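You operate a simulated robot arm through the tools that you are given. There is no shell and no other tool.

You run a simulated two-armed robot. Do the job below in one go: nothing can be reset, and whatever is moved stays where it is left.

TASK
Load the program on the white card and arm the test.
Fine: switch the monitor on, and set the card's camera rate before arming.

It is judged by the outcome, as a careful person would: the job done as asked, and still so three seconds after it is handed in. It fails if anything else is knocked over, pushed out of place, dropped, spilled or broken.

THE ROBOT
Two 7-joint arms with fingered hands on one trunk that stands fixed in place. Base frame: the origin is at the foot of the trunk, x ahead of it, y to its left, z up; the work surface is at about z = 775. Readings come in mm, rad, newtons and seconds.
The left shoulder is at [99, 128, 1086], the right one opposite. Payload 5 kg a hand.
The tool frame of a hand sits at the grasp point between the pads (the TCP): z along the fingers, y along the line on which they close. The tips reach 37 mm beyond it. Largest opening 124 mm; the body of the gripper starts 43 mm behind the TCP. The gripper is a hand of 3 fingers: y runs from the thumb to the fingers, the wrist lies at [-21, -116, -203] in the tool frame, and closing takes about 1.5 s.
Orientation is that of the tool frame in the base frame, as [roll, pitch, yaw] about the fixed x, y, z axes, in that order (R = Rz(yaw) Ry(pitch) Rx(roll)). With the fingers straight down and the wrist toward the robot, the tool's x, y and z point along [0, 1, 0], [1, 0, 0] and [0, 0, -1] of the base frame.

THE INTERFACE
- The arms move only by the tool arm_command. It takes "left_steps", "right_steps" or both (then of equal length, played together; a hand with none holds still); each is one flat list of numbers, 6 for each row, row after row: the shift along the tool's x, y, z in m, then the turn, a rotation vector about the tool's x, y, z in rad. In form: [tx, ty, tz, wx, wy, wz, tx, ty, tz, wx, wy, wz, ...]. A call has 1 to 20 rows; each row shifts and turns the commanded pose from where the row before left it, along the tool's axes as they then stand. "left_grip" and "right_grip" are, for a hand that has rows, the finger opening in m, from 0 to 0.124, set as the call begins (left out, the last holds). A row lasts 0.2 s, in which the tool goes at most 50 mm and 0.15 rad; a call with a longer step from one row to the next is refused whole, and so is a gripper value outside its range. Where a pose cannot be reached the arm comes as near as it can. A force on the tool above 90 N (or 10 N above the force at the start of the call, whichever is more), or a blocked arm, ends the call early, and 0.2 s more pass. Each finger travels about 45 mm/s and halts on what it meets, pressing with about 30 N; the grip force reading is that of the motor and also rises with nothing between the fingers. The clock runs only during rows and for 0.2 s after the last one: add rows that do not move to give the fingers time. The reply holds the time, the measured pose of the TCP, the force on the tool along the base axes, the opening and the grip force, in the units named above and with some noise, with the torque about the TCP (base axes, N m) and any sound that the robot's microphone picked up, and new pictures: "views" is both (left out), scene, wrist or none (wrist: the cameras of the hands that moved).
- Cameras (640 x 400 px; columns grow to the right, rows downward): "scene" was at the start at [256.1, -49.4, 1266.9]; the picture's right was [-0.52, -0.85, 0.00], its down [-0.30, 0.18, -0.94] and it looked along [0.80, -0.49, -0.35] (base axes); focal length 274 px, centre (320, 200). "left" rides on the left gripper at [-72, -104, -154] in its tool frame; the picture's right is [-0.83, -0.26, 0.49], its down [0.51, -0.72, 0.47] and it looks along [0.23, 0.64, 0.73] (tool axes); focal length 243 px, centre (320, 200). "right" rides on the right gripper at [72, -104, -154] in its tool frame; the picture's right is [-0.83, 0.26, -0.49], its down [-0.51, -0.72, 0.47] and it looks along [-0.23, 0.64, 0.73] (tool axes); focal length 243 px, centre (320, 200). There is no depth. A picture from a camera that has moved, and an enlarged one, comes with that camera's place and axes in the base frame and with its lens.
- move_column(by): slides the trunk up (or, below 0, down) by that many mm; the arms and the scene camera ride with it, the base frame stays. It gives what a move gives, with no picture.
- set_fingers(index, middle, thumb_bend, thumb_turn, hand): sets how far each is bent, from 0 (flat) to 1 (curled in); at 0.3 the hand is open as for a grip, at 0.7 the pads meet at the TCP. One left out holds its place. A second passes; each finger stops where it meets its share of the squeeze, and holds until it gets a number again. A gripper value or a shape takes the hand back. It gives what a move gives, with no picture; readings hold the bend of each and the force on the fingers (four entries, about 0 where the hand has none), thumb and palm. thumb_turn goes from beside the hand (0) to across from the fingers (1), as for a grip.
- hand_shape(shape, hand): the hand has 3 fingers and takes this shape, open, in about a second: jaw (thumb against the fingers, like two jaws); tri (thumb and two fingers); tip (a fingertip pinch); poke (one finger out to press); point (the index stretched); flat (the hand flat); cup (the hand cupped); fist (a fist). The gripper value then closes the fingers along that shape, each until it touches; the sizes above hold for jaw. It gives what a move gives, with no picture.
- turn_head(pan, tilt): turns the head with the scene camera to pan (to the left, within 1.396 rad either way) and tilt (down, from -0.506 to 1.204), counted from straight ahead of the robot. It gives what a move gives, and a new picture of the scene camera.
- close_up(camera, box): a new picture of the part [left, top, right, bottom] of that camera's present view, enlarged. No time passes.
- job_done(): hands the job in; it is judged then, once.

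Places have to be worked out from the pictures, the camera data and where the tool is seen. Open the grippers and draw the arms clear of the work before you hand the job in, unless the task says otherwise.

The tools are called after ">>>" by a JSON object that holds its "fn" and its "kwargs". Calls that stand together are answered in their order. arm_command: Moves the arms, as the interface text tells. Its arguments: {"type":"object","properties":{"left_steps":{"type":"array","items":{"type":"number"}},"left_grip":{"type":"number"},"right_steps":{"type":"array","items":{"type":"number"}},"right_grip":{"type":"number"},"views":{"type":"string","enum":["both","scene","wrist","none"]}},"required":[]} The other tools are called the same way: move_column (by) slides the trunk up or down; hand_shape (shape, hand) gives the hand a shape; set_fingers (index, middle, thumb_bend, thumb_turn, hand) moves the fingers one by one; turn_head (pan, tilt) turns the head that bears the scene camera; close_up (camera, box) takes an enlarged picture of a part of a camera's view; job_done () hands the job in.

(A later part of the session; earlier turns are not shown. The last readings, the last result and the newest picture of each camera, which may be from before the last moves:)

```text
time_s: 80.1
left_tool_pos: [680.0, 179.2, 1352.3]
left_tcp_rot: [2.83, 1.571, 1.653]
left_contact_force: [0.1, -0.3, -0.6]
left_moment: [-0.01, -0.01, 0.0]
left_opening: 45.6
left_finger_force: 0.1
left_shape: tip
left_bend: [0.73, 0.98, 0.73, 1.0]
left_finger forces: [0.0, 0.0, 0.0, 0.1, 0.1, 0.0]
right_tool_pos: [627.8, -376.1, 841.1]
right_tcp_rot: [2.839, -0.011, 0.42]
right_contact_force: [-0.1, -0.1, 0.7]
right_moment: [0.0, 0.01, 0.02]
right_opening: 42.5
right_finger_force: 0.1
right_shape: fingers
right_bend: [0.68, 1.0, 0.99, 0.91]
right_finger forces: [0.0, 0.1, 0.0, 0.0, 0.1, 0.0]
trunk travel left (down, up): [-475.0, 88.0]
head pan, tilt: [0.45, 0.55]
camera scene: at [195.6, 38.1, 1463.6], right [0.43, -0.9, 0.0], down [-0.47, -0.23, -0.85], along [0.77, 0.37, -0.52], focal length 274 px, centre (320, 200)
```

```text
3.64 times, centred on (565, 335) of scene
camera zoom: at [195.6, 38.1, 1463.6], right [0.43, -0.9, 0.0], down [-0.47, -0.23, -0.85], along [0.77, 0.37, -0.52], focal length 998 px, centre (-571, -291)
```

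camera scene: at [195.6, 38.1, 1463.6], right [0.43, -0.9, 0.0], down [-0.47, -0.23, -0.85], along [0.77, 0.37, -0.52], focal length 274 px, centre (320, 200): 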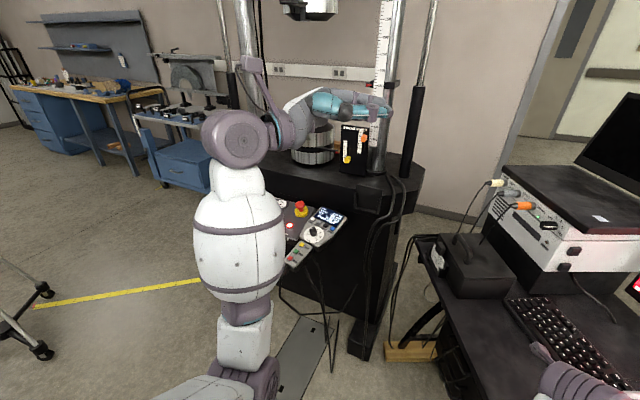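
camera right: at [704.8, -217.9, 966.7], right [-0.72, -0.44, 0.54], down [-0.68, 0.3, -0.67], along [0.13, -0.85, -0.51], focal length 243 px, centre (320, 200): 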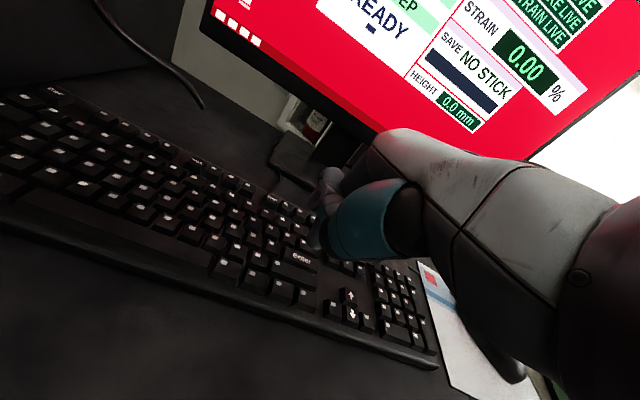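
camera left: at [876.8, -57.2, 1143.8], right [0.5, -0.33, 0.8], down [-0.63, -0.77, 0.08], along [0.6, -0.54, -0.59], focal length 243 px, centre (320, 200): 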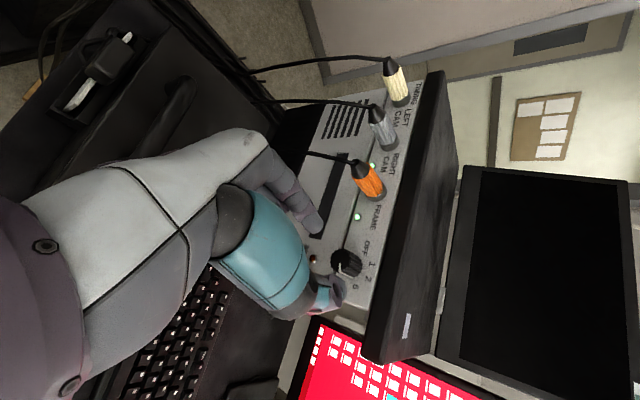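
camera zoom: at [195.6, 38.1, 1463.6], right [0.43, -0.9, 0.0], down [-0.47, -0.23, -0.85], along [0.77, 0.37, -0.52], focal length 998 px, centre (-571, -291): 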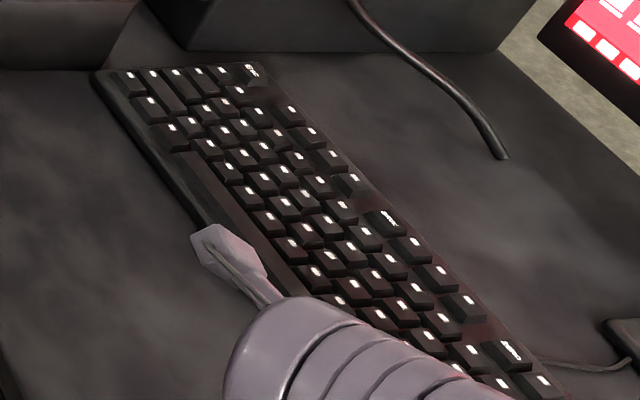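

No further instruction on the card. I return PICK to COMPRESSION with one Down press, then will try Enter again with a longer hold.

>>> {"fn": "arm_command", "kwargs": {"right_steps": [0, -0.0025, 0.008, 0, 0, 0, 0, -0.0009, 0.0028, 0, 0, 0, 0, -0.0008, 0.0024, 0, 0, 0, 0, -0.0005, 0.0015, 0, 0, 0, 0, -0.0003, 0.001, 0, 0, 0, 0.0002, 0.0049, -0.0158, 0, 0, 0], "views": "none"}}

>>> {"fn": "turn_head", "kwargs": {"pan": -0.3, "tilt": 0.7}}

>>> {"fn": "close_up", "kwargs": {"camera": "scene", "box": [370, 60, 560, 230]}}

```text
time_s: 81.5
left_tool_pos: [679.3, 177.9, 1353.9]
left_tcp_rot: [-2.481, 1.57, 2.624]
left_contact_force: [-0.1, -1.2, -0.5]
left_moment: [-0.02, -0.02, -0.02]
left_opening: 45.7
left_finger_force: 0.0
left_shape: tip
left_bend: [0.73, 0.98, 0.73, 1.0]
left_finger forces: [0.1, 0.0, 0.0, 0.0, 0.1, 0.1]
right_tool_pos: [626.6, -375.5, 841.8]
right_tcp_rot: [2.838, -0.012, 0.42]
right_contact_force: [-0.5, 0.2, 0.1]
right_moment: [0.01, 0.0, -0.01]
right_opening: 42.8
right_finger_force: 0.0
right_shape: fingers
right_bend: [0.68, 1.0, 0.99, 0.91]
right_finger forces: [0.0, 0.0, 0.0, 0.0, 0.0, 0.0]
trunk travel left (down, up): [-475.0, 88.0]
head pan, tilt: [0.45, 0.55]
heard: click
```

```text
time_s: 82.6
left_tool_pos: [679.5, 179.8, 1353.2]
left_tcp_rot: [-2.596, 1.571, 2.511]
left_contact_force: [-0.9, 0.7, 0.0]
left_moment: [0.01, -0.02, -0.05]
left_opening: 45.8
left_finger_force: 0.0
left_shape: tip
left_bend: [0.73, 0.98, 0.73, 1.0]
left_finger forces: [0.1, 0.0, 0.0, 0.1, 0.1, 0.1]
right_tool_pos: [626.3, -376.1, 842.1]
right_tcp_rot: [2.841, -0.011, 0.422]
right_contact_force: [0.9, -1.0, 0.0]
right_moment: [0.0, 0.01, 0.0]
right_opening: 42.7
right_finger_force: 0.1
right_shape: fingers
right_bend: [0.68, 1.0, 0.99, 0.91]
right_finger forces: [0.1, 0.1, 0.0, 0.0, 0.1, 0.0]
trunk travel left (down, up): [-475.0, 88.0]
head pan, tilt: [-0.3, 0.7]
camera scene: at [195.9, -25.9, 1450.5], right [-0.3, -0.96, 0.0], down [-0.62, 0.19, -0.77], along [0.73, -0.23, -0.64], focal length 274 px, centre (320, 200)
```

scene: 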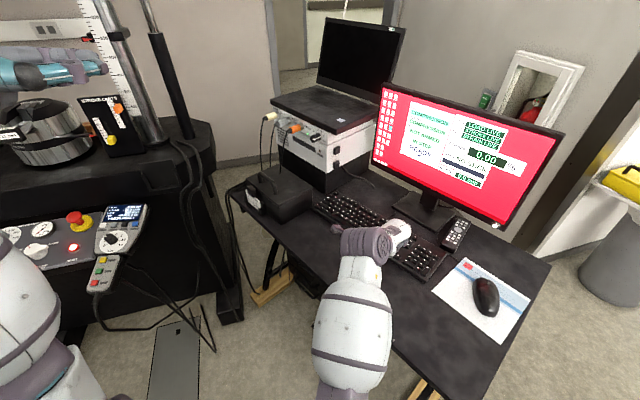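

```text
2.35 times, centred on (465, 145) of scene
camera zoom: at [195.9, -25.9, 1450.5], right [-0.3, -0.96, 0.0], down [-0.62, 0.19, -0.77], along [0.73, -0.23, -0.64], focal length 646 px, centre (-21, 329)
```

zoom: 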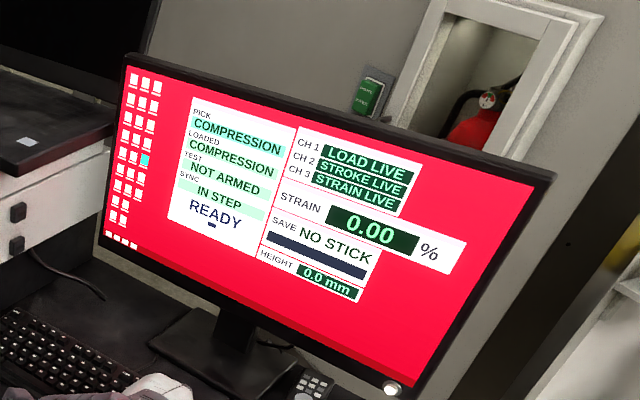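

PICK and LOADED both read COMPRESSION. I move to Enter again, press and hold for about 1.2 s.

>>> {"fn": "arm_command", "kwargs": {"right_steps": [0.0005, 0.0118, -0.0382, 0, 0, 0, 0.0323, 0.0158, 0.0053, 0, 0, 0, 0.0323, 0.0158, 0.0053, 0, 0, 0, -0.0004, -0.0095, 0.0306, 0, 0, 0, 0, 0, 0, 0, 0, 0], "views": "none"}}

>>> {"fn": "arm_command", "kwargs": {"right_steps": [-0.0001, -0.003, 0.0096, 0, 0, 0, -0.0001, -0.0027, 0.0086, 0, 0, 0, 0, -0.0009, 0.0029, 0, 0, 0, 0, -0.0008, 0.0024, 0, 0, 0, 0, -0.0005, 0.0015, 0, 0, 0, 0, 0, 0, 0, 0, 0, 0, 0, 0, 0, 0, 0, 0, 0, 0, 0, 0, 0, 0, 0, 0, 0, 0, 0, 0, 0, 0, 0, 0, 0], "views": "none"}}

>>> {"fn": "close_up", "kwargs": {"camera": "scene", "box": [370, 60, 560, 230]}}

>>> {"fn": "close_up", "kwargs": {"camera": "right", "box": [220, 160, 380, 320]}}

```text
time_s: 83.8
left_tool_pos: [679.2, 179.2, 1352.8]
left_tcp_rot: [1.794, 1.571, 0.618]
left_contact_force: [-0.1, 0.0, -0.2]
left_moment: [0.01, -0.02, 0.01]
left_opening: 45.7
left_finger_force: 0.0
left_shape: tip
left_bend: [0.73, 0.98, 0.73, 1.0]
left_finger forces: [0.0, 0.0, 0.0, 0.1, 0.0, 0.0]
right_tool_pos: [700.4, -382.7, 849.0]
right_tcp_rot: [2.84, -0.012, 0.421]
right_contact_force: [-1.5, 0.1, 0.4]
right_moment: [0.0, 0.0, -0.06]
right_opening: 42.8
right_finger_force: 0.1
right_shape: fingers
right_bend: [0.68, 1.0, 0.99, 0.91]
right_finger forces: [0.0, 0.0, 0.1, 0.0, 0.1, 0.1]
trunk travel left (down, up): [-475.0, 88.0]
head pan, tilt: [-0.3, 0.7]
```

```text
time_s: 86.0
left_tool_pos: [677.8, 179.4, 1353.6]
left_tcp_rot: [-2.894, 1.57, 2.213]
left_contact_force: [0.4, 0.4, -1.2]
left_moment: [0.02, -0.03, 0.01]
left_opening: 45.8
left_finger_force: 0.1
left_shape: tip
left_bend: [0.73, 0.98, 0.73, 1.0]
left_finger forces: [0.1, 0.1, 0.0, 0.1, 0.0, 0.1]
right_tool_pos: [701.2, -380.1, 824.5]
right_tcp_rot: [2.838, -0.014, 0.421]
right_contact_force: [2.6, -0.9, 10.5]
right_moment: [-0.28, -0.25, 0.03]
right_opening: 42.5
right_finger_force: 5.3
right_shape: fingers
right_bend: [0.68, 1.0, 0.99, 0.91]
right_finger forces: [10.8, 0.0, 0.1, 0.0, 0.0, 0.1]
trunk travel left (down, up): [-475.0, 88.0]
head pan, tilt: [-0.3, 0.7]
heard: click
```

```text
2.35 times, centred on (465, 145) of scene
camera zoom: at [194.8, -25.4, 1450.7], right [-0.3, -0.96, 0.0], down [-0.61, 0.19, -0.77], along [0.73, -0.23, -0.64], focal length 646 px, centre (-21, 329)
```

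zoom: 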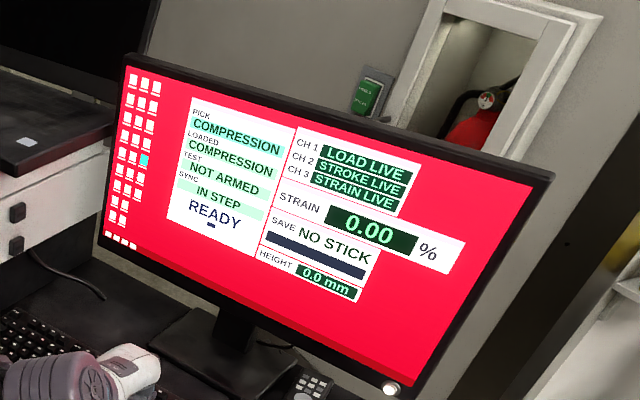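

```text
2.50 times, centred on (300, 240) of right
camera zoom: at [706.0, -217.8, 940.2], right [-0.72, -0.44, 0.54], down [-0.68, 0.3, -0.67], along [0.13, -0.85, -0.51], focal length 606 px, centre (370, 100)
```

zoom: 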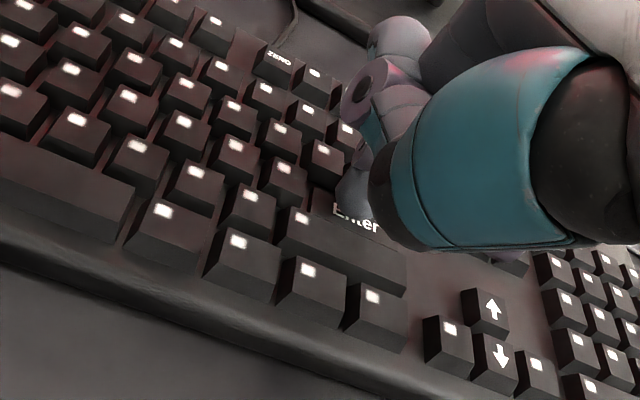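

Enter is clearly pressed fully, yet it doesn't arm. I lift off; the mouse is the remaining input device of this computer, so I bring the finger above its left button to try a gentle click.

>>> {"fn": "arm_command", "kwargs": {"right_steps": [0.0005, 0.0123, -0.0398, 0, 0, 0, 0.0005, 0.0123, -0.0398, 0, 0, 0, 0.0005, 0.0123, -0.0398, 0, 0, 0, -0.0421, 0.0045, 0.0113, 0, 0, 0, -0.0421, 0.0045, 0.0113, 0, 0, 0, -0.0421, 0.0045, 0.0113, 0, 0, 0, -0.0421, 0.0045, 0.0113, 0, 0, 0, -0.0421, 0.0045, 0.0113, 0, 0, 0, -0.0421, 0.0045, 0.0113, 0, 0, 0, -0.0421, 0.0045, 0.0113, 0, 0, 0, 0, 0, 0, 0, 0, 0], "views": "both"}}

>>> {"fn": "close_up", "kwargs": {"camera": "scene", "box": [370, 60, 560, 230]}}

>>> {"fn": "close_up", "kwargs": {"camera": "right", "box": [220, 160, 380, 320]}}

```text
time_s: 88.4
left_tool_pos: [680.6, 179.9, 1353.2]
left_tcp_rot: [-2.791, 1.569, 2.314]
left_contact_force: [-0.7, -0.4, 0.2]
left_moment: [-0.01, -0.02, -0.02]
left_opening: 45.5
left_finger_force: 0.1
left_shape: tip
left_bend: [0.73, 0.98, 0.73, 1.0]
left_finger forces: [0.0, 0.0, 0.0, 0.1, 0.1, 0.1]
right_tool_pos: [453.8, -547.6, 878.6]
right_tcp_rot: [2.84, -0.012, 0.421]
right_contact_force: [-0.4, 0.5, -0.4]
right_moment: [-0.01, -0.04, -0.01]
right_opening: 42.5
right_finger_force: 0.1
right_shape: fingers
right_bend: [0.68, 1.0, 0.99, 0.91]
right_finger forces: [0.0, 0.1, 0.0, 0.0, 0.0, 0.0]
trunk travel left (down, up): [-475.0, 88.0]
head pan, tilt: [-0.3, 0.7]
camera scene: at [196.7, -25.3, 1450.4], right [-0.3, -0.96, 0.0], down [-0.62, 0.19, -0.76], along [0.73, -0.23, -0.64], focal length 274 px, centre (320, 200)
camera right: at [459.7, -385.2, 995.5], right [-0.72, -0.44, 0.54], down [-0.68, 0.3, -0.67], along [0.13, -0.85, -0.51], focal length 243 px, centre (320, 200)
```

scene: 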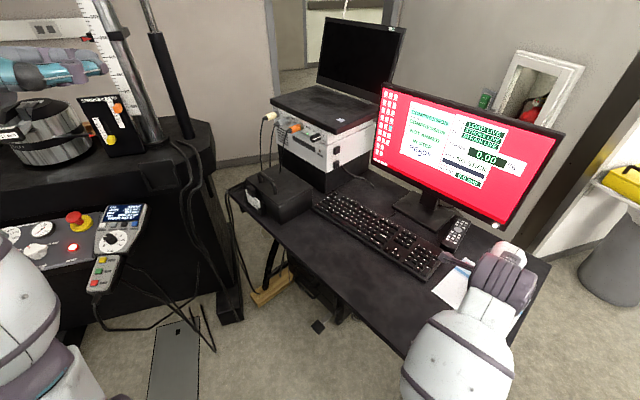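
right: 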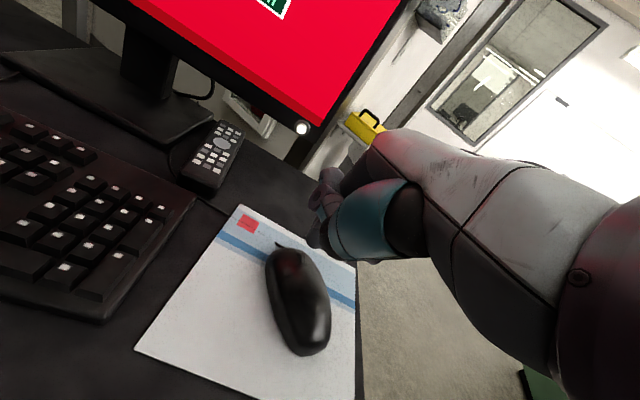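

```text
2.35 times, centred on (465, 145) of scene
camera zoom: at [196.7, -25.3, 1450.4], right [-0.3, -0.96, 0.0], down [-0.62, 0.19, -0.76], along [0.73, -0.23, -0.64], focal length 646 px, centre (-21, 329)
```

zoom: 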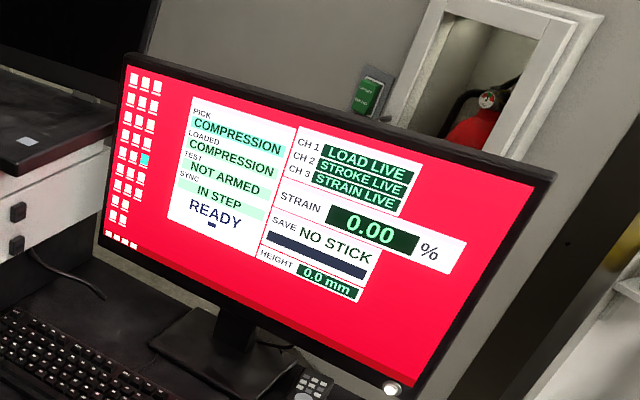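

```text
2.50 times, centred on (300, 240) of right
camera zoom: at [459.7, -385.2, 995.5], right [-0.72, -0.44, 0.54], down [-0.68, 0.3, -0.67], along [0.13, -0.85, -0.51], focal length 606 px, centre (370, 100)
```

zoom: 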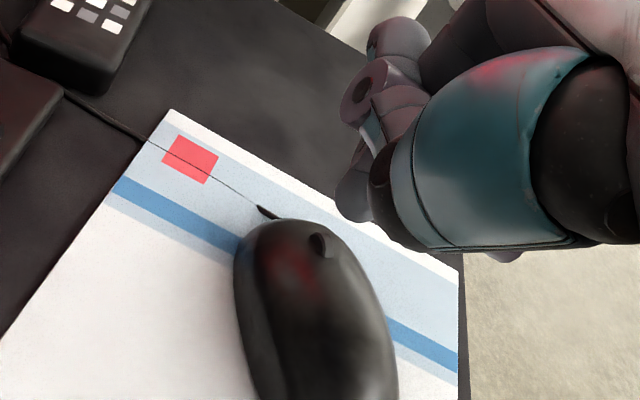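

The wheel is at (468, -588, 800) from two views, so the left button is at about (473, -572, 800). I lower to about 9 mm above it, then probe down softly.

>>> {"fn": "arm_command", "kwargs": {"right_steps": [0.0014, 0, 0.0184, 0, 0, 0, 0.0013, 0, 0.0183, 0, 0, 0, 0, -0.0009, 0.0029, 0, 0, 0, 0, -0.0006, 0.0019, 0, 0, 0, 0, -0.0006, 0.0019, 0, 0, 0], "views": "wrist"}}

>>> {"fn": "close_up", "kwargs": {"camera": "right", "box": [220, 160, 380, 320]}}

```text
time_s: 89.6
left_tool_pos: [679.1, 179.4, 1354.2]
left_tcp_rot: [2.442, 1.57, 1.266]
left_contact_force: [-1.2, -0.2, 0.1]
left_moment: [-0.01, 0.02, 0.0]
left_opening: 45.7
left_finger_force: 0.0
left_shape: tip
left_bend: [0.73, 0.98, 0.73, 1.0]
left_finger forces: [0.0, 0.0, 0.1, 0.0, 0.1, 0.0]
right_tool_pos: [461.2, -557.9, 835.9]
right_tcp_rot: [2.839, -0.014, 0.422]
right_contact_force: [0.8, -0.9, 3.1]
right_moment: [-0.08, -0.07, 0.0]
right_opening: 42.5
right_finger_force: 1.7
right_shape: fingers
right_bend: [0.68, 1.0, 0.99, 0.91]
right_finger forces: [2.3, 0.0, 0.0, 0.0, 0.1, 0.1]
trunk travel left (down, up): [-475.0, 88.0]
head pan, tilt: [-0.3, 0.7]
camera right: at [466.3, -394.6, 952.6], right [-0.72, -0.44, 0.54], down [-0.68, 0.3, -0.67], along [0.13, -0.85, -0.51], focal length 243 px, centre (320, 200)
```

right: 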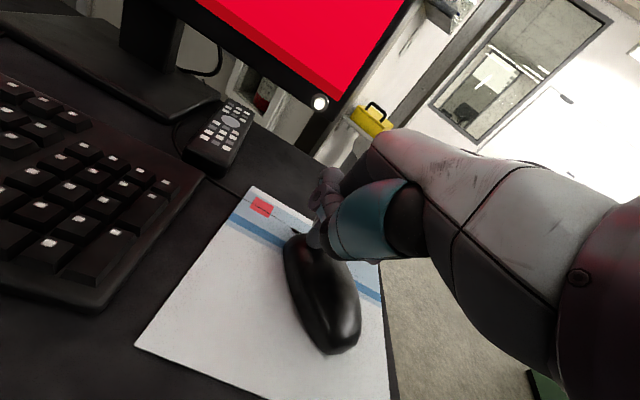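

```text
2.50 times, centred on (300, 240) of right
camera zoom: at [466.3, -394.6, 952.6], right [-0.72, -0.44, 0.54], down [-0.68, 0.3, -0.67], along [0.13, -0.85, -0.51], focal length 606 px, centre (370, 100)
```

zoom: 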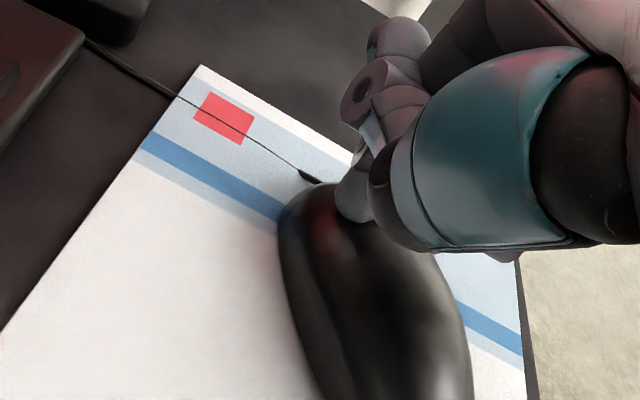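

Light contact (3 N) on the mouse's front. I press 2.5 mm more and look for a click.

>>> {"fn": "arm_command", "kwargs": {"right_steps": [0, -0.0004, 0.0012, 0, 0, 0, 0, -0.0004, 0.0012, 0, 0, 0], "views": "none"}}

>>> {"fn": "close_up", "kwargs": {"camera": "scene", "box": [370, 60, 560, 230]}}

```text
time_s: 90.2
left_tool_pos: [678.3, 180.0, 1353.0]
left_tcp_rot: [2.791, 1.57, 1.614]
left_contact_force: [-0.2, 0.0, 0.3]
left_moment: [0.0, -0.02, -0.01]
left_opening: 46.0
left_finger_force: 0.1
left_shape: tip
left_bend: [0.73, 0.98, 0.73, 1.0]
left_finger forces: [0.0, 0.0, 0.0, 0.1, 0.0, 0.0]
right_tool_pos: [460.4, -557.1, 834.0]
right_tcp_rot: [2.836, -0.015, 0.423]
right_contact_force: [3.4, -1.9, 14.9]
right_moment: [-0.37, -0.33, 0.09]
right_opening: 42.5
right_finger_force: 8.0
right_shape: fingers
right_bend: [0.67, 1.0, 0.98, 0.91]
right_finger forces: [15.9, 0.0, 0.0, 0.0, 0.0, 0.1]
trunk travel left (down, up): [-475.0, 88.0]
head pan, tilt: [-0.3, 0.7]
```

```text
2.35 times, centred on (465, 145) of scene
camera zoom: at [194.9, -24.7, 1450.9], right [-0.3, -0.96, 0.0], down [-0.61, 0.19, -0.77], along [0.73, -0.23, -0.64], focal length 646 px, centre (-21, 329)
```

zoom: 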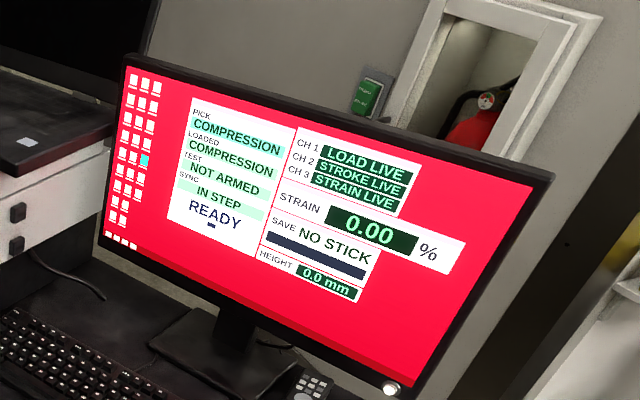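

No click at 15 N: the mouse is just a solid body, so I lift off straight up. The only untried labelled PC key that makes sense before arming is ZERO (zero the channels); I move the finger above it at about (783, -432, 795).

>>> {"fn": "arm_command", "kwargs": {"right_steps": [0.0002, 0.0049, -0.016, 0, 0, 0, 0.0005, 0.0123, -0.0398, 0, 0, 0, 0.0005, 0.0123, -0.0398, 0, 0, 0, 0.0425, -0.0034, 0.0105, 0, 0, 0, 0.0425, -0.0034, 0.0105, 0, 0, 0, 0.0425, -0.0034, 0.0105, 0, 0, 0, 0.0425, -0.0034, 0.0105, 0, 0, 0, 0.0425, -0.0034, 0.0105, 0, 0, 0, 0.0425, -0.0034, 0.0105, 0, 0, 0, 0.0425, -0.0034, 0.0105, 0, 0, 0, 0.0425, -0.0034, 0.0105, 0, 0, 0, 0, 0, 0, 0, 0, 0], "views": "both"}}

>>> {"fn": "close_up", "kwargs": {"camera": "right", "box": [220, 160, 380, 320]}}

>>> {"fn": "close_up", "kwargs": {"camera": "scene", "box": [430, 240, 540, 350]}}

```text
time_s: 92.8
left_tool_pos: [679.0, 179.1, 1354.3]
left_tcp_rot: [-1.896, 1.57, -3.072]
left_contact_force: [0.1, 0.5, -0.4]
left_moment: [-0.02, 0.03, 0.01]
left_opening: 45.7
left_finger_force: 0.0
left_shape: tip
left_bend: [0.73, 0.98, 0.73, 1.0]
left_finger forces: [0.1, 0.0, 0.0, 0.1, 0.1, 0.1]
right_tool_pos: [772.3, -415.6, 851.5]
right_tcp_rot: [2.841, -0.012, 0.419]
right_contact_force: [-0.4, 0.0, 0.2]
right_moment: [-0.01, -0.05, -0.01]
right_opening: 42.4
right_finger_force: 0.2
right_shape: fingers
right_bend: [0.68, 1.0, 0.98, 0.91]
right_finger forces: [0.1, 0.1, 0.0, 0.1, 0.1, 0.0]
trunk travel left (down, up): [-475.0, 88.0]
head pan, tilt: [-0.3, 0.7]
camera scene: at [195.0, -26.0, 1450.6], right [-0.3, -0.96, 0.0], down [-0.61, 0.19, -0.77], along [0.73, -0.23, -0.64], focal length 274 px, centre (320, 200)
camera right: at [778.0, -252.3, 968.2], right [-0.72, -0.44, 0.54], down [-0.68, 0.3, -0.67], along [0.13, -0.85, -0.51], focal length 243 px, centre (320, 200)
```

scene: 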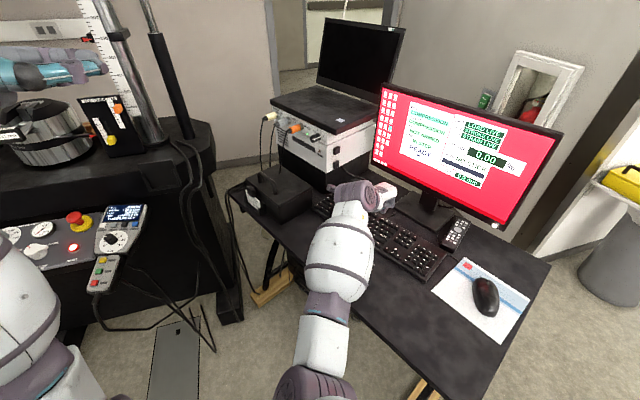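
right: 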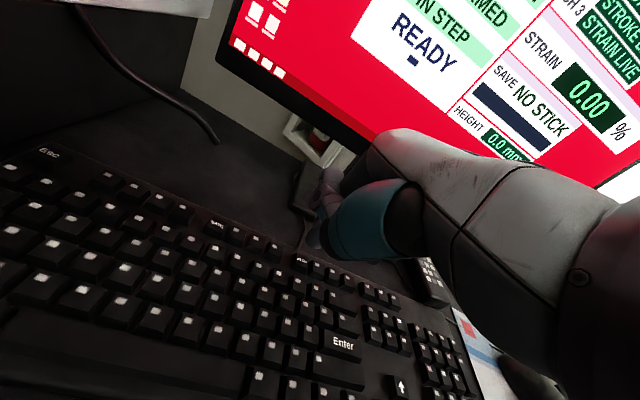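

```text
2.50 times, centred on (300, 240) of right
camera zoom: at [778.0, -252.3, 968.2], right [-0.72, -0.44, 0.54], down [-0.68, 0.3, -0.67], along [0.13, -0.85, -0.51], focal length 606 px, centre (370, 100)
```

zoom: 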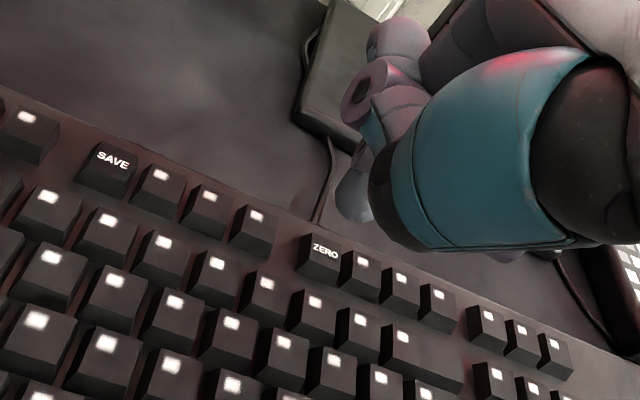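

```text
3.64 times, centred on (485, 295) of scene
camera zoom: at [195.0, -26.0, 1450.6], right [-0.3, -0.96, 0.0], down [-0.61, 0.19, -0.77], along [0.73, -0.23, -0.64], focal length 998 px, centre (-280, -146)
```

zoom: 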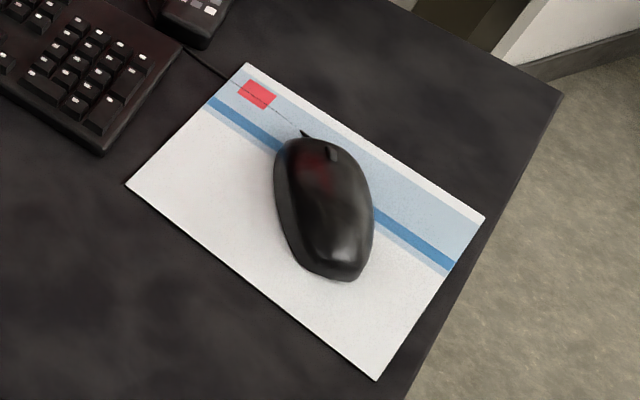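

The mouse is unmoved. ZERO is right below the finger; strain and load already read zero so this is harmless. I press it with the same depth.

>>> {"fn": "arm_command", "kwargs": {"right_steps": [-0.0001, -0.003, 0.0096, 0, 0, 0, -0.0001, -0.0027, 0.0086, 0, 0, 0, 0, -0.0009, 0.0029, 0, 0, 0, 0, -0.0008, 0.0024, 0, 0, 0, 0, -0.0005, 0.0015, 0, 0, 0, 0, 0, 0, 0, 0, 0], "views": "none"}}

>>> {"fn": "close_up", "kwargs": {"camera": "right", "box": [220, 160, 380, 320]}}

>>> {"fn": "close_up", "kwargs": {"camera": "scene", "box": [370, 60, 560, 230]}}

```text
time_s: 94.2
left_tool_pos: [678.2, 180.4, 1353.6]
left_tcp_rot: [-3.105, 1.569, 2.001]
left_contact_force: [0.0, 0.3, -0.7]
left_moment: [-0.02, 0.02, -0.01]
left_opening: 45.6
left_finger_force: 0.1
left_shape: tip
left_bend: [0.73, 0.98, 0.73, 1.0]
left_finger forces: [0.1, 0.0, 0.0, 0.1, 0.0, 0.0]
right_tool_pos: [772.4, -415.7, 824.1]
right_tcp_rot: [2.837, -0.013, 0.421]
right_contact_force: [1.3, 0.3, 8.1]
right_moment: [-0.2, -0.14, 0.05]
right_opening: 42.3
right_finger_force: 4.1
right_shape: fingers
right_bend: [0.68, 1.0, 0.98, 0.91]
right_finger forces: [7.9, 0.0, 0.0, 0.0, 0.0, 0.1]
trunk travel left (down, up): [-475.0, 88.0]
head pan, tilt: [-0.3, 0.7]
heard: click
```

```text
2.50 times, centred on (300, 240) of right
camera zoom: at [777.9, -254.0, 940.4], right [-0.72, -0.44, 0.54], down [-0.68, 0.3, -0.67], along [0.13, -0.85, -0.51], focal length 606 px, centre (370, 100)
```

zoom: 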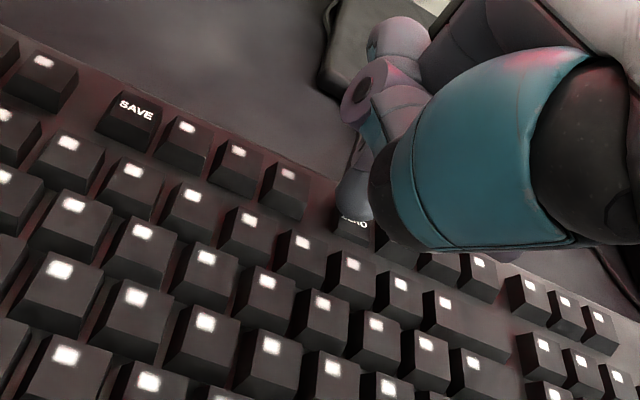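

```text
2.35 times, centred on (465, 145) of scene
camera zoom: at [195.0, -25.5, 1450.7], right [-0.3, -0.96, 0.0], down [-0.61, 0.19, -0.77], along [0.73, -0.23, -0.64], focal length 646 px, centre (-21, 329)
```

zoom: 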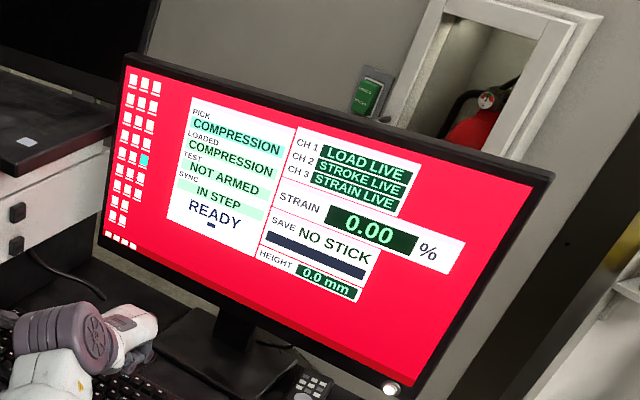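

ZERO pressed, nothing else changed. I try Enter once more now that the channels have been zeroed.

>>> {"fn": "arm_command", "kwargs": {"right_steps": [0.0005, 0.0133, -0.043, 0, 0, 0, -0.026, -0.0297, -0.0096, 0, 0, 0, -0.026, -0.0297, -0.0096, 0, 0, 0, -0.0003, -0.0059, 0.0191, 0, 0, 0, -0.0001, -0.003, 0.0096, 0, 0, 0, -0.0001, -0.0027, 0.0086, 0, 0, 0, 0, -0.0009, 0.0029, 0, 0, 0, 0, -0.0008, 0.0024, 0, 0, 0, 0, -0.0004, 0.0012, 0, 0, 0, 0, 0, 0, 0, 0, 0], "views": "none"}}

>>> {"fn": "close_up", "kwargs": {"camera": "right", "box": [220, 160, 380, 320]}}

>>> {"fn": "close_up", "kwargs": {"camera": "scene", "box": [370, 60, 560, 230]}}

```text
time_s: 96.4
left_tool_pos: [677.6, 179.8, 1353.6]
left_tcp_rot: [0.076, 1.569, -1.1]
left_contact_force: [0.8, -0.9, -0.1]
left_moment: [0.0, 0.02, 0.01]
left_opening: 45.8
left_finger_force: 0.0
left_shape: tip
left_bend: [0.73, 0.98, 0.73, 1.0]
left_finger forces: [0.1, 0.0, 0.0, 0.1, 0.1, 0.0]
right_tool_pos: [699.6, -379.0, 823.2]
right_tcp_rot: [2.839, -0.015, 0.422]
right_contact_force: [2.8, 0.3, 11.4]
right_moment: [-0.28, -0.34, 0.07]
right_opening: 42.3
right_finger_force: 5.7
right_shape: fingers
right_bend: [0.68, 1.0, 0.98, 0.91]
right_finger forces: [12.0, 0.0, 0.1, 0.1, 0.0, 0.0]
trunk travel left (down, up): [-475.0, 88.0]
head pan, tilt: [-0.3, 0.7]
heard: click
```

```text
2.50 times, centred on (300, 240) of right
camera zoom: at [704.0, -217.4, 940.4], right [-0.72, -0.44, 0.54], down [-0.68, 0.3, -0.67], along [0.13, -0.85, -0.51], focal length 606 px, centre (370, 100)
```

zoom: 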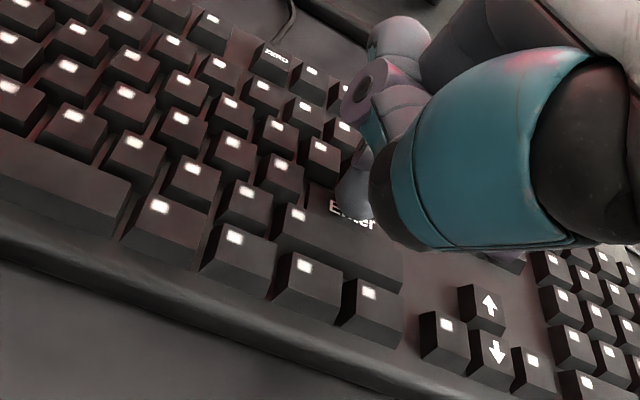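

```text
2.35 times, centred on (465, 145) of scene
camera zoom: at [194.8, -25.3, 1450.8], right [-0.3, -0.96, 0.0], down [-0.61, 0.19, -0.77], along [0.73, -0.23, -0.64], focal length 646 px, centre (-21, 329)
```

zoom: 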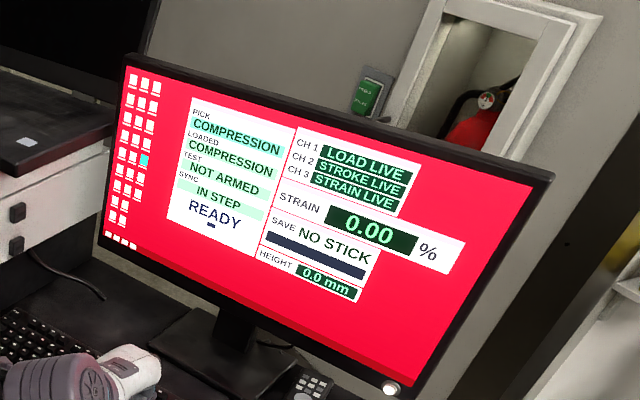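

Still not armed from the keyboard. I lift the right hand. The PC's inputs are exhausted, so the loaded program must be armed from the machine's hand pendant (HOLD / RUN / END at about (836, 444, 783)); I look at it closely while preparing the left hand to point down.

>>> {"fn": "arm_command", "kwargs": {"right_steps": [0.0005, 0.0123, -0.0398, 0, 0, 0, 0.0005, 0.0123, -0.0398, 0, 0, 0, 0.0005, 0.0123, -0.0398, 0, 0, 0, 0, 0, 0, 0, 0, 0, 0, 0, 0, 0, 0, 0, 0, 0, 0, 0, 0, 0, 0, 0, 0, 0, 0, 0, 0, 0, 0, 0, 0, 0, 0, 0, 0, 0, 0, 0, 0, 0, 0, 0, 0, 0, 0, 0, 0, 0, 0, 0], "left_steps": [0, 0, 0, 0, 0.1428, 0, 0, 0, 0, 0, 0.1428, 0, 0, 0, 0, 0, 0.1428, 0, 0, 0, 0, 0, 0.1428, 0, 0, 0, 0, 0, 0.1428, 0, 0, 0, 0, 0, 0.1428, 0, 0, 0, 0, 0, 0.1428, 0, 0, 0, 0, 0, 0.1428, 0, 0, 0, 0, 0, 0.1428, 0, 0, 0, 0, 0, 0.1428, 0, 0, 0, 0, 0, 0.1428, 0], "views": "none"}}

>>> {"fn": "set_fingers", "kwargs": {"hand": "left", "index": 0.7, "middle": 1.0, "thumb_bend": 1.0, "thumb_turn": 1.0}}

>>> {"fn": "turn_head", "kwargs": {"pan": 0.45, "tilt": 0.6}}

>>> {"fn": "close_up", "kwargs": {"camera": "left", "box": [0, 0, 640, 400]}}

```text
time_s: 98.8
left_tool_pos: [678.7, 179.1, 1352.4]
left_tcp_rot: [3.14, -0.002, 1.967]
left_contact_force: [0.5, -0.2, 0.5]
left_moment: [0.04, -0.04, 0.01]
left_opening: 45.5
left_finger_force: 0.0
left_shape: tip
left_bend: [0.73, 0.98, 0.73, 1.0]
left_finger forces: [0.0, 0.0, 0.1, 0.0, 0.1, 0.0]
right_tool_pos: [695.6, -380.6, 946.0]
right_tcp_rot: [2.841, -0.011, 0.419]
right_contact_force: [-0.6, -0.1, 0.4]
right_moment: [0.06, -0.03, -0.02]
right_opening: 42.3
right_finger_force: 0.0
right_shape: fingers
right_bend: [0.68, 1.0, 0.98, 0.91]
right_finger forces: [0.0, 0.1, 0.0, 0.0, 0.1, 0.0]
trunk travel left (down, up): [-475.0, 88.0]
head pan, tilt: [-0.3, 0.7]
```

```text
time_s: 99.8
left_tool_pos: [679.5, 180.2, 1352.0]
left_tcp_rot: [-3.141, 0.0, 1.967]
left_contact_force: [0.5, 0.4, 0.8]
left_moment: [0.0, 0.01, 0.04]
left_opening: 9.8
left_finger_force: 0.1
left_shape: fingers
left_bend: [0.57, 1.0, 0.87, 1.0]
left_finger forces: [0.0, 0.0, 0.0, 0.1, 0.1, 0.0]
right_tool_pos: [695.6, -380.0, 946.2]
right_tcp_rot: [2.841, -0.012, 0.42]
right_contact_force: [0.4, -0.2, 1.0]
right_moment: [0.0, 0.06, 0.01]
right_opening: 42.5
right_finger_force: 0.0
right_shape: fingers
right_bend: [0.68, 1.0, 0.98, 0.91]
right_finger forces: [0.1, 0.1, 0.0, 0.0, 0.1, 0.0]
trunk travel left (down, up): [-475.0, 88.0]
head pan, tilt: [-0.3, 0.7]
```

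```text
time_s: 100.9
left_tool_pos: [680.0, 180.4, 1352.3]
left_tcp_rot: [3.141, 0.001, 1.965]
left_contact_force: [-0.1, -0.8, -1.2]
left_moment: [0.01, -0.01, 0.0]
left_opening: 10.1
left_finger_force: 0.0
left_shape: fingers
left_bend: [0.57, 1.0, 0.88, 1.0]
left_finger forces: [0.0, 0.0, 0.0, 0.1, 0.0, 0.1]
right_tool_pos: [697.3, -381.5, 946.1]
right_tcp_rot: [2.839, -0.013, 0.422]
right_contact_force: [0.9, -0.4, -0.6]
right_moment: [0.0, -0.01, -0.03]
right_opening: 42.8
right_finger_force: 0.0
right_shape: fingers
right_bend: [0.68, 1.0, 0.98, 0.91]
right_finger forces: [0.1, 0.0, 0.0, 0.1, 0.1, 0.1]
trunk travel left (down, up): [-475.0, 88.0]
head pan, tilt: [0.45, 0.6]
camera scene: at [194.3, 37.5, 1459.1], right [0.43, -0.9, 0.0], down [-0.51, -0.25, -0.83], along [0.74, 0.36, -0.56], focal length 274 px, centre (320, 200)
```

scene: 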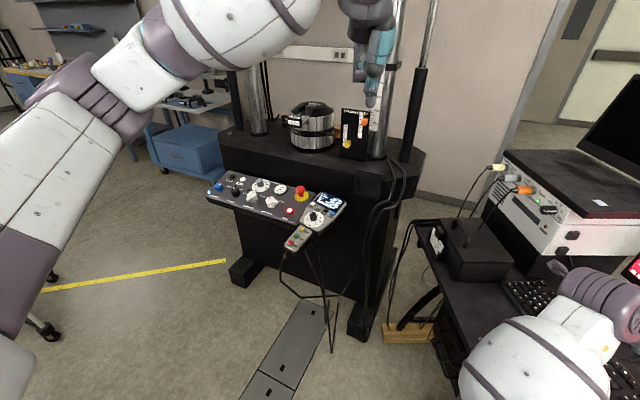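

```text
1.00 times, centred on (320, 200) of left (not enlarged: the box is as wide or as high as the picture)
camera zoom: at [613.5, 73.7, 1505.4], right [0.08, -0.87, -0.49], down [-0.86, 0.19, -0.47], along [0.5, 0.46, -0.73], focal length 243 px, centre (320, 200)
```

zoom: 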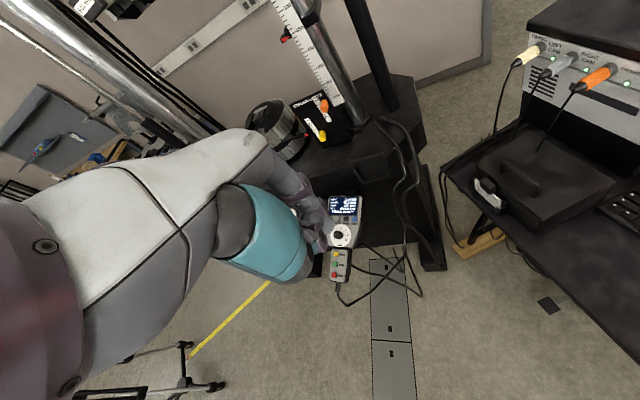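

The left index and thumb blocked each other; I use the poke shape first and then curl the middle finger. I also zoom on the pendant.

>>> {"fn": "hand_shape", "kwargs": {"hand": "left", "shape": "poke"}}

>>> {"fn": "set_fingers", "kwargs": {"hand": "left", "middle": 1.0}}

>>> {"fn": "close_up", "kwargs": {"camera": "left", "box": [270, 170, 400, 310]}}

>>> {"fn": "close_up", "kwargs": {"camera": "scene", "box": [200, 160, 360, 300]}}

>>> {"fn": "close_up", "kwargs": {"camera": "scene", "box": [280, 215, 330, 260]}}

```text
time_s: 101.8
left_tool_pos: [679.5, 179.9, 1350.6]
left_tcp_rot: [-3.141, 0.001, 1.965]
left_contact_force: [0.3, -0.7, -0.6]
left_moment: [-0.03, -0.02, -0.01]
left_opening: 0.0
left_finger_force: 0.1
left_shape: poke
left_bend: [0.7, 0.7, 1.0, 1.0]
left_finger forces: [0.1, 0.0, 0.0, 0.1, 0.0, 0.0]
right_tool_pos: [697.5, -381.1, 946.6]
right_tcp_rot: [2.842, -0.011, 0.422]
right_contact_force: [-0.5, 0.8, 0.5]
right_moment: [0.03, 0.0, -0.01]
right_opening: 42.2
right_finger_force: 0.0
right_shape: fingers
right_bend: [0.68, 1.0, 0.98, 0.91]
right_finger forces: [0.1, 0.1, 0.0, 0.0, 0.1, 0.0]
trunk travel left (down, up): [-475.0, 88.0]
head pan, tilt: [0.45, 0.6]
```

```text
time_s: 102.8
left_tool_pos: [679.1, 179.6, 1351.6]
left_tcp_rot: [-3.141, 0.0, 1.964]
left_contact_force: [-0.4, -0.8, -0.1]
left_moment: [0.0, 0.03, 0.01]
left_opening: 39.7
left_finger_force: 0.1
left_shape: fingers
left_bend: [0.7, 1.0, 1.0, 1.0]
left_finger forces: [0.0, 0.1, 0.0, 0.1, 0.0, 0.0]
right_tool_pos: [697.1, -380.3, 945.6]
right_tcp_rot: [2.839, -0.012, 0.421]
right_contact_force: [-0.8, -0.3, 0.1]
right_moment: [0.01, 0.02, -0.02]
right_opening: 42.6
right_finger_force: 0.0
right_shape: fingers
right_bend: [0.68, 1.0, 0.98, 0.91]
right_finger forces: [0.0, 0.0, 0.1, 0.0, 0.0, 0.1]
trunk travel left (down, up): [-475.0, 88.0]
head pan, tilt: [0.45, 0.6]
```

```text
2.86 times, centred on (335, 240) of left
camera zoom: at [613.5, 73.8, 1505.4], right [0.08, -0.87, -0.49], down [-0.86, 0.19, -0.47], along [0.5, 0.46, -0.73], focal length 693 px, centre (277, 86)
```

zoom: 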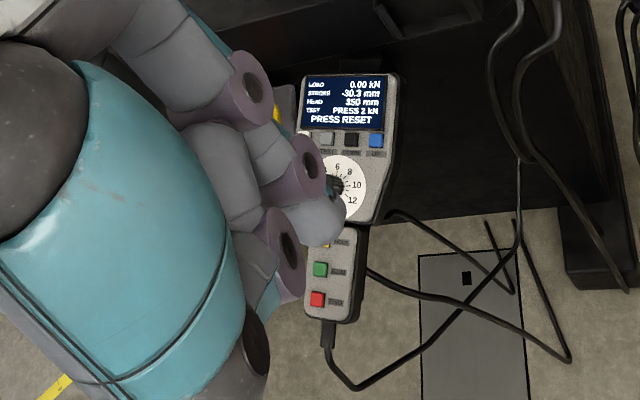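

```text
2.86 times, centred on (280, 230) of scene
camera zoom: at [194.3, 37.6, 1459.1], right [0.43, -0.9, 0.0], down [-0.51, -0.25, -0.83], along [0.74, 0.36, -0.56], focal length 784 px, centre (434, 114)
```

zoom: 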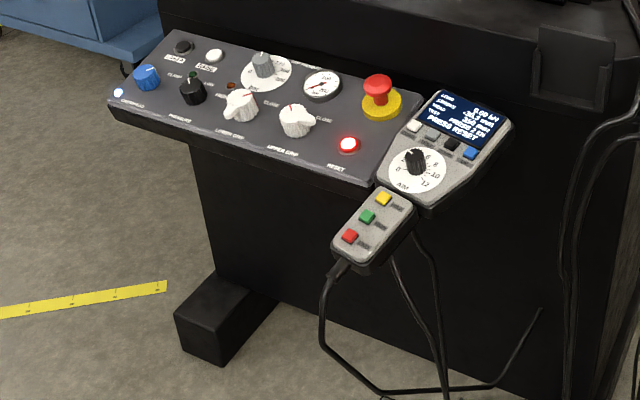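

```text
8.89 times, centred on (305, 238) of scene
camera zoom: at [194.3, 37.6, 1459.1], right [0.43, -0.9, 0.0], down [-0.51, -0.25, -0.83], along [0.74, 0.36, -0.56], focal length 2440 px, centre (453, -133)
```

zoom: 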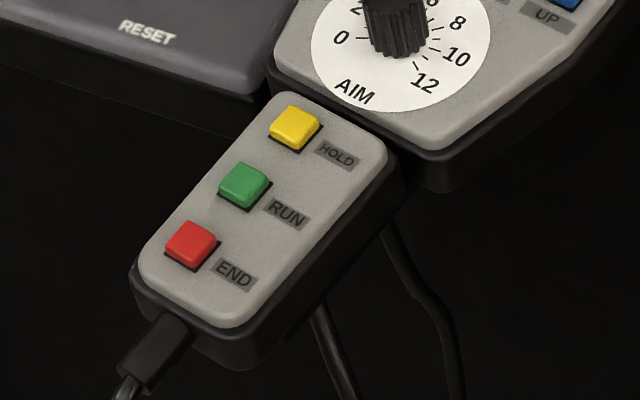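

RUN is at about (844, 449, 776) by three views. The machine's drive is off ("PRESS RESET"), so pressing RUN cannot start motion; I tilt the left hand slightly and come down toward it in stages.

>>> {"fn": "arm_command", "kwargs": {"left_steps": [0, 0, 0, -0.15, 0, 0, 0, 0, 0, -0.15, 0, 0, 0.0146, 0.007, 0.0389, 0, 0, 0, 0.0146, 0.007, 0.0389, 0, 0, 0, 0.0146, 0.007, 0.0389, 0, 0, 0, 0.0146, 0.007, 0.0389, 0, 0, 0, 0.0146, 0.007, 0.0389, 0, 0, 0, 0.0146, 0.007, 0.0389, 0, 0, 0, 0, 0, 0, 0, 0, 0], "views": "both"}}

```text
time_s: 104.8
left_tool_pos: [747.1, 304.8, 1145.1]
left_tcp_rot: [2.841, 0.0, 1.966]
left_contact_force: [0.6, 0.4, 0.2]
left_moment: [0.03, -0.02, 0.01]
left_opening: 39.5
left_finger_force: 0.0
left_shape: fingers
left_bend: [0.7, 1.0, 1.0, 1.0]
left_finger forces: [0.1, 0.1, 0.0, 0.1, 0.0, 0.0]
right_tool_pos: [696.5, -380.5, 945.2]
right_tcp_rot: [2.84, -0.012, 0.42]
right_contact_force: [-0.1, 0.2, -0.5]
right_moment: [0.02, -0.02, 0.01]
right_opening: 42.8
right_finger_force: 0.1
right_shape: fingers
right_bend: [0.68, 1.0, 0.98, 0.91]
right_finger forces: [0.0, 0.0, 0.0, 0.0, 0.0, 0.1]
trunk travel left (down, up): [-475.0, 88.0]
head pan, tilt: [0.45, 0.6]
camera scene: at [193.9, 37.0, 1459.3], right [0.43, -0.9, 0.0], down [-0.51, -0.25, -0.83], along [0.74, 0.36, -0.56], focal length 274 px, centre (320, 200)
camera left: at [642.4, 182.2, 1260.0], right [0.22, -0.81, -0.55], down [-0.7, 0.26, -0.66], along [0.68, 0.53, -0.51], focal length 243 px, centre (320, 200)
```

scene: 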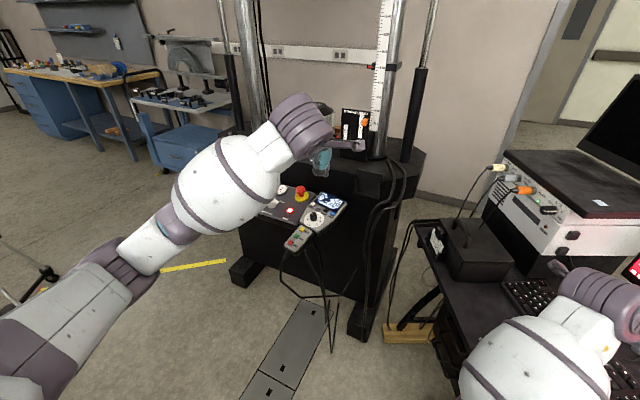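
left: 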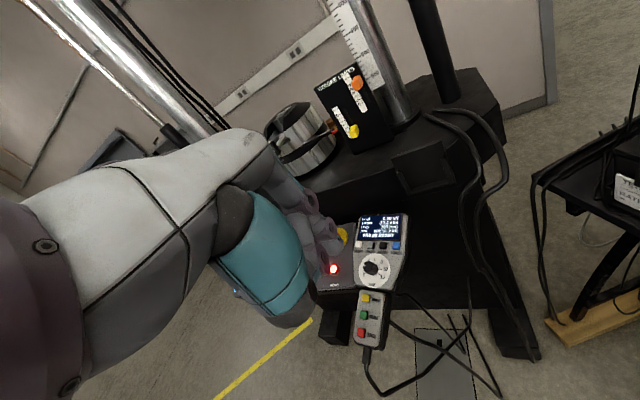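

RUN confirmed at (844, 450, 776). I continue down to about 85 mm above it.

>>> {"fn": "arm_command", "kwargs": {"left_steps": [0.0146, 0.007, 0.0389, 0, 0, 0, 0.0146, 0.007, 0.0389, 0, 0, 0, 0.0146, 0.007, 0.0389, 0, 0, 0, 0.0146, 0.007, 0.0389, 0, 0, 0, 0.0146, 0.007, 0.0389, 0, 0, 0, 0.0146, 0.007, 0.0389, 0, 0, 0, 0.0146, 0.007, 0.0389, 0, 0, 0, 0, 0, 0, 0, 0, 0], "views": "both"}}

>>> {"fn": "close_up", "kwargs": {"camera": "left", "box": [240, 180, 400, 320]}}

```text
time_s: 106.6
left_tool_pos: [824.2, 447.3, 898.4]
left_tcp_rot: [2.842, 0.0, 1.965]
left_contact_force: [-0.5, -0.5, 0.0]
left_moment: [-0.01, 0.0, 0.01]
left_opening: 39.4
left_finger_force: 0.2
left_shape: fingers
left_bend: [0.7, 1.0, 1.0, 1.0]
left_finger forces: [0.0, 0.0, 0.0, 0.0, 0.0, 0.1]
right_tool_pos: [695.5, -380.9, 946.0]
right_tcp_rot: [2.84, -0.015, 0.423]
right_contact_force: [-0.7, -0.8, 0.8]
right_moment: [-0.04, -0.01, 0.02]
right_opening: 42.6
right_finger_force: 0.0
right_shape: fingers
right_bend: [0.68, 1.0, 0.98, 0.91]
right_finger forces: [0.0, 0.0, 0.0, 0.1, 0.0, 0.0]
trunk travel left (down, up): [-475.0, 88.0]
head pan, tilt: [0.45, 0.6]
camera scene: at [193.7, 37.3, 1459.3], right [0.43, -0.9, 0.0], down [-0.51, -0.25, -0.83], along [0.74, 0.36, -0.56], focal length 274 px, centre (320, 200)
camera left: at [720.0, 324.5, 1013.9], right [0.22, -0.81, -0.55], down [-0.7, 0.26, -0.66], along [0.68, 0.53, -0.51], focal length 243 px, centre (320, 200)
```

scene: 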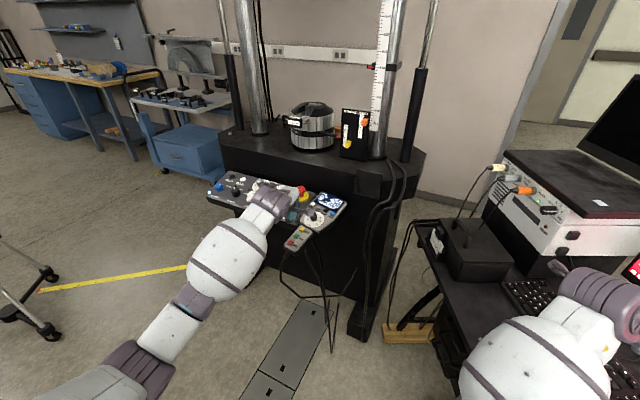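
left: 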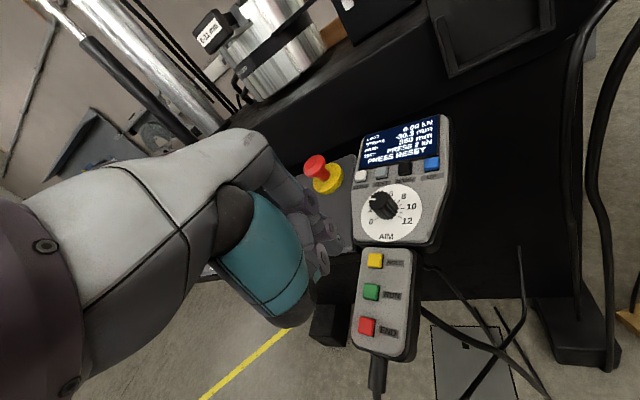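

```text
2.86 times, centred on (320, 250) of left
camera zoom: at [720.0, 324.5, 1013.9], right [0.22, -0.81, -0.55], down [-0.7, 0.26, -0.66], along [0.68, 0.53, -0.51], focal length 693 px, centre (320, 57)
```

zoom: 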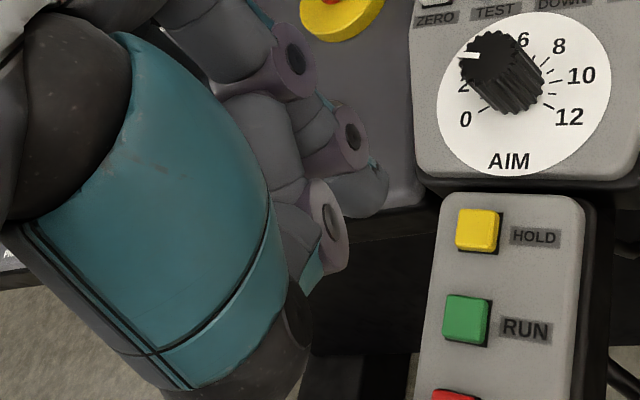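

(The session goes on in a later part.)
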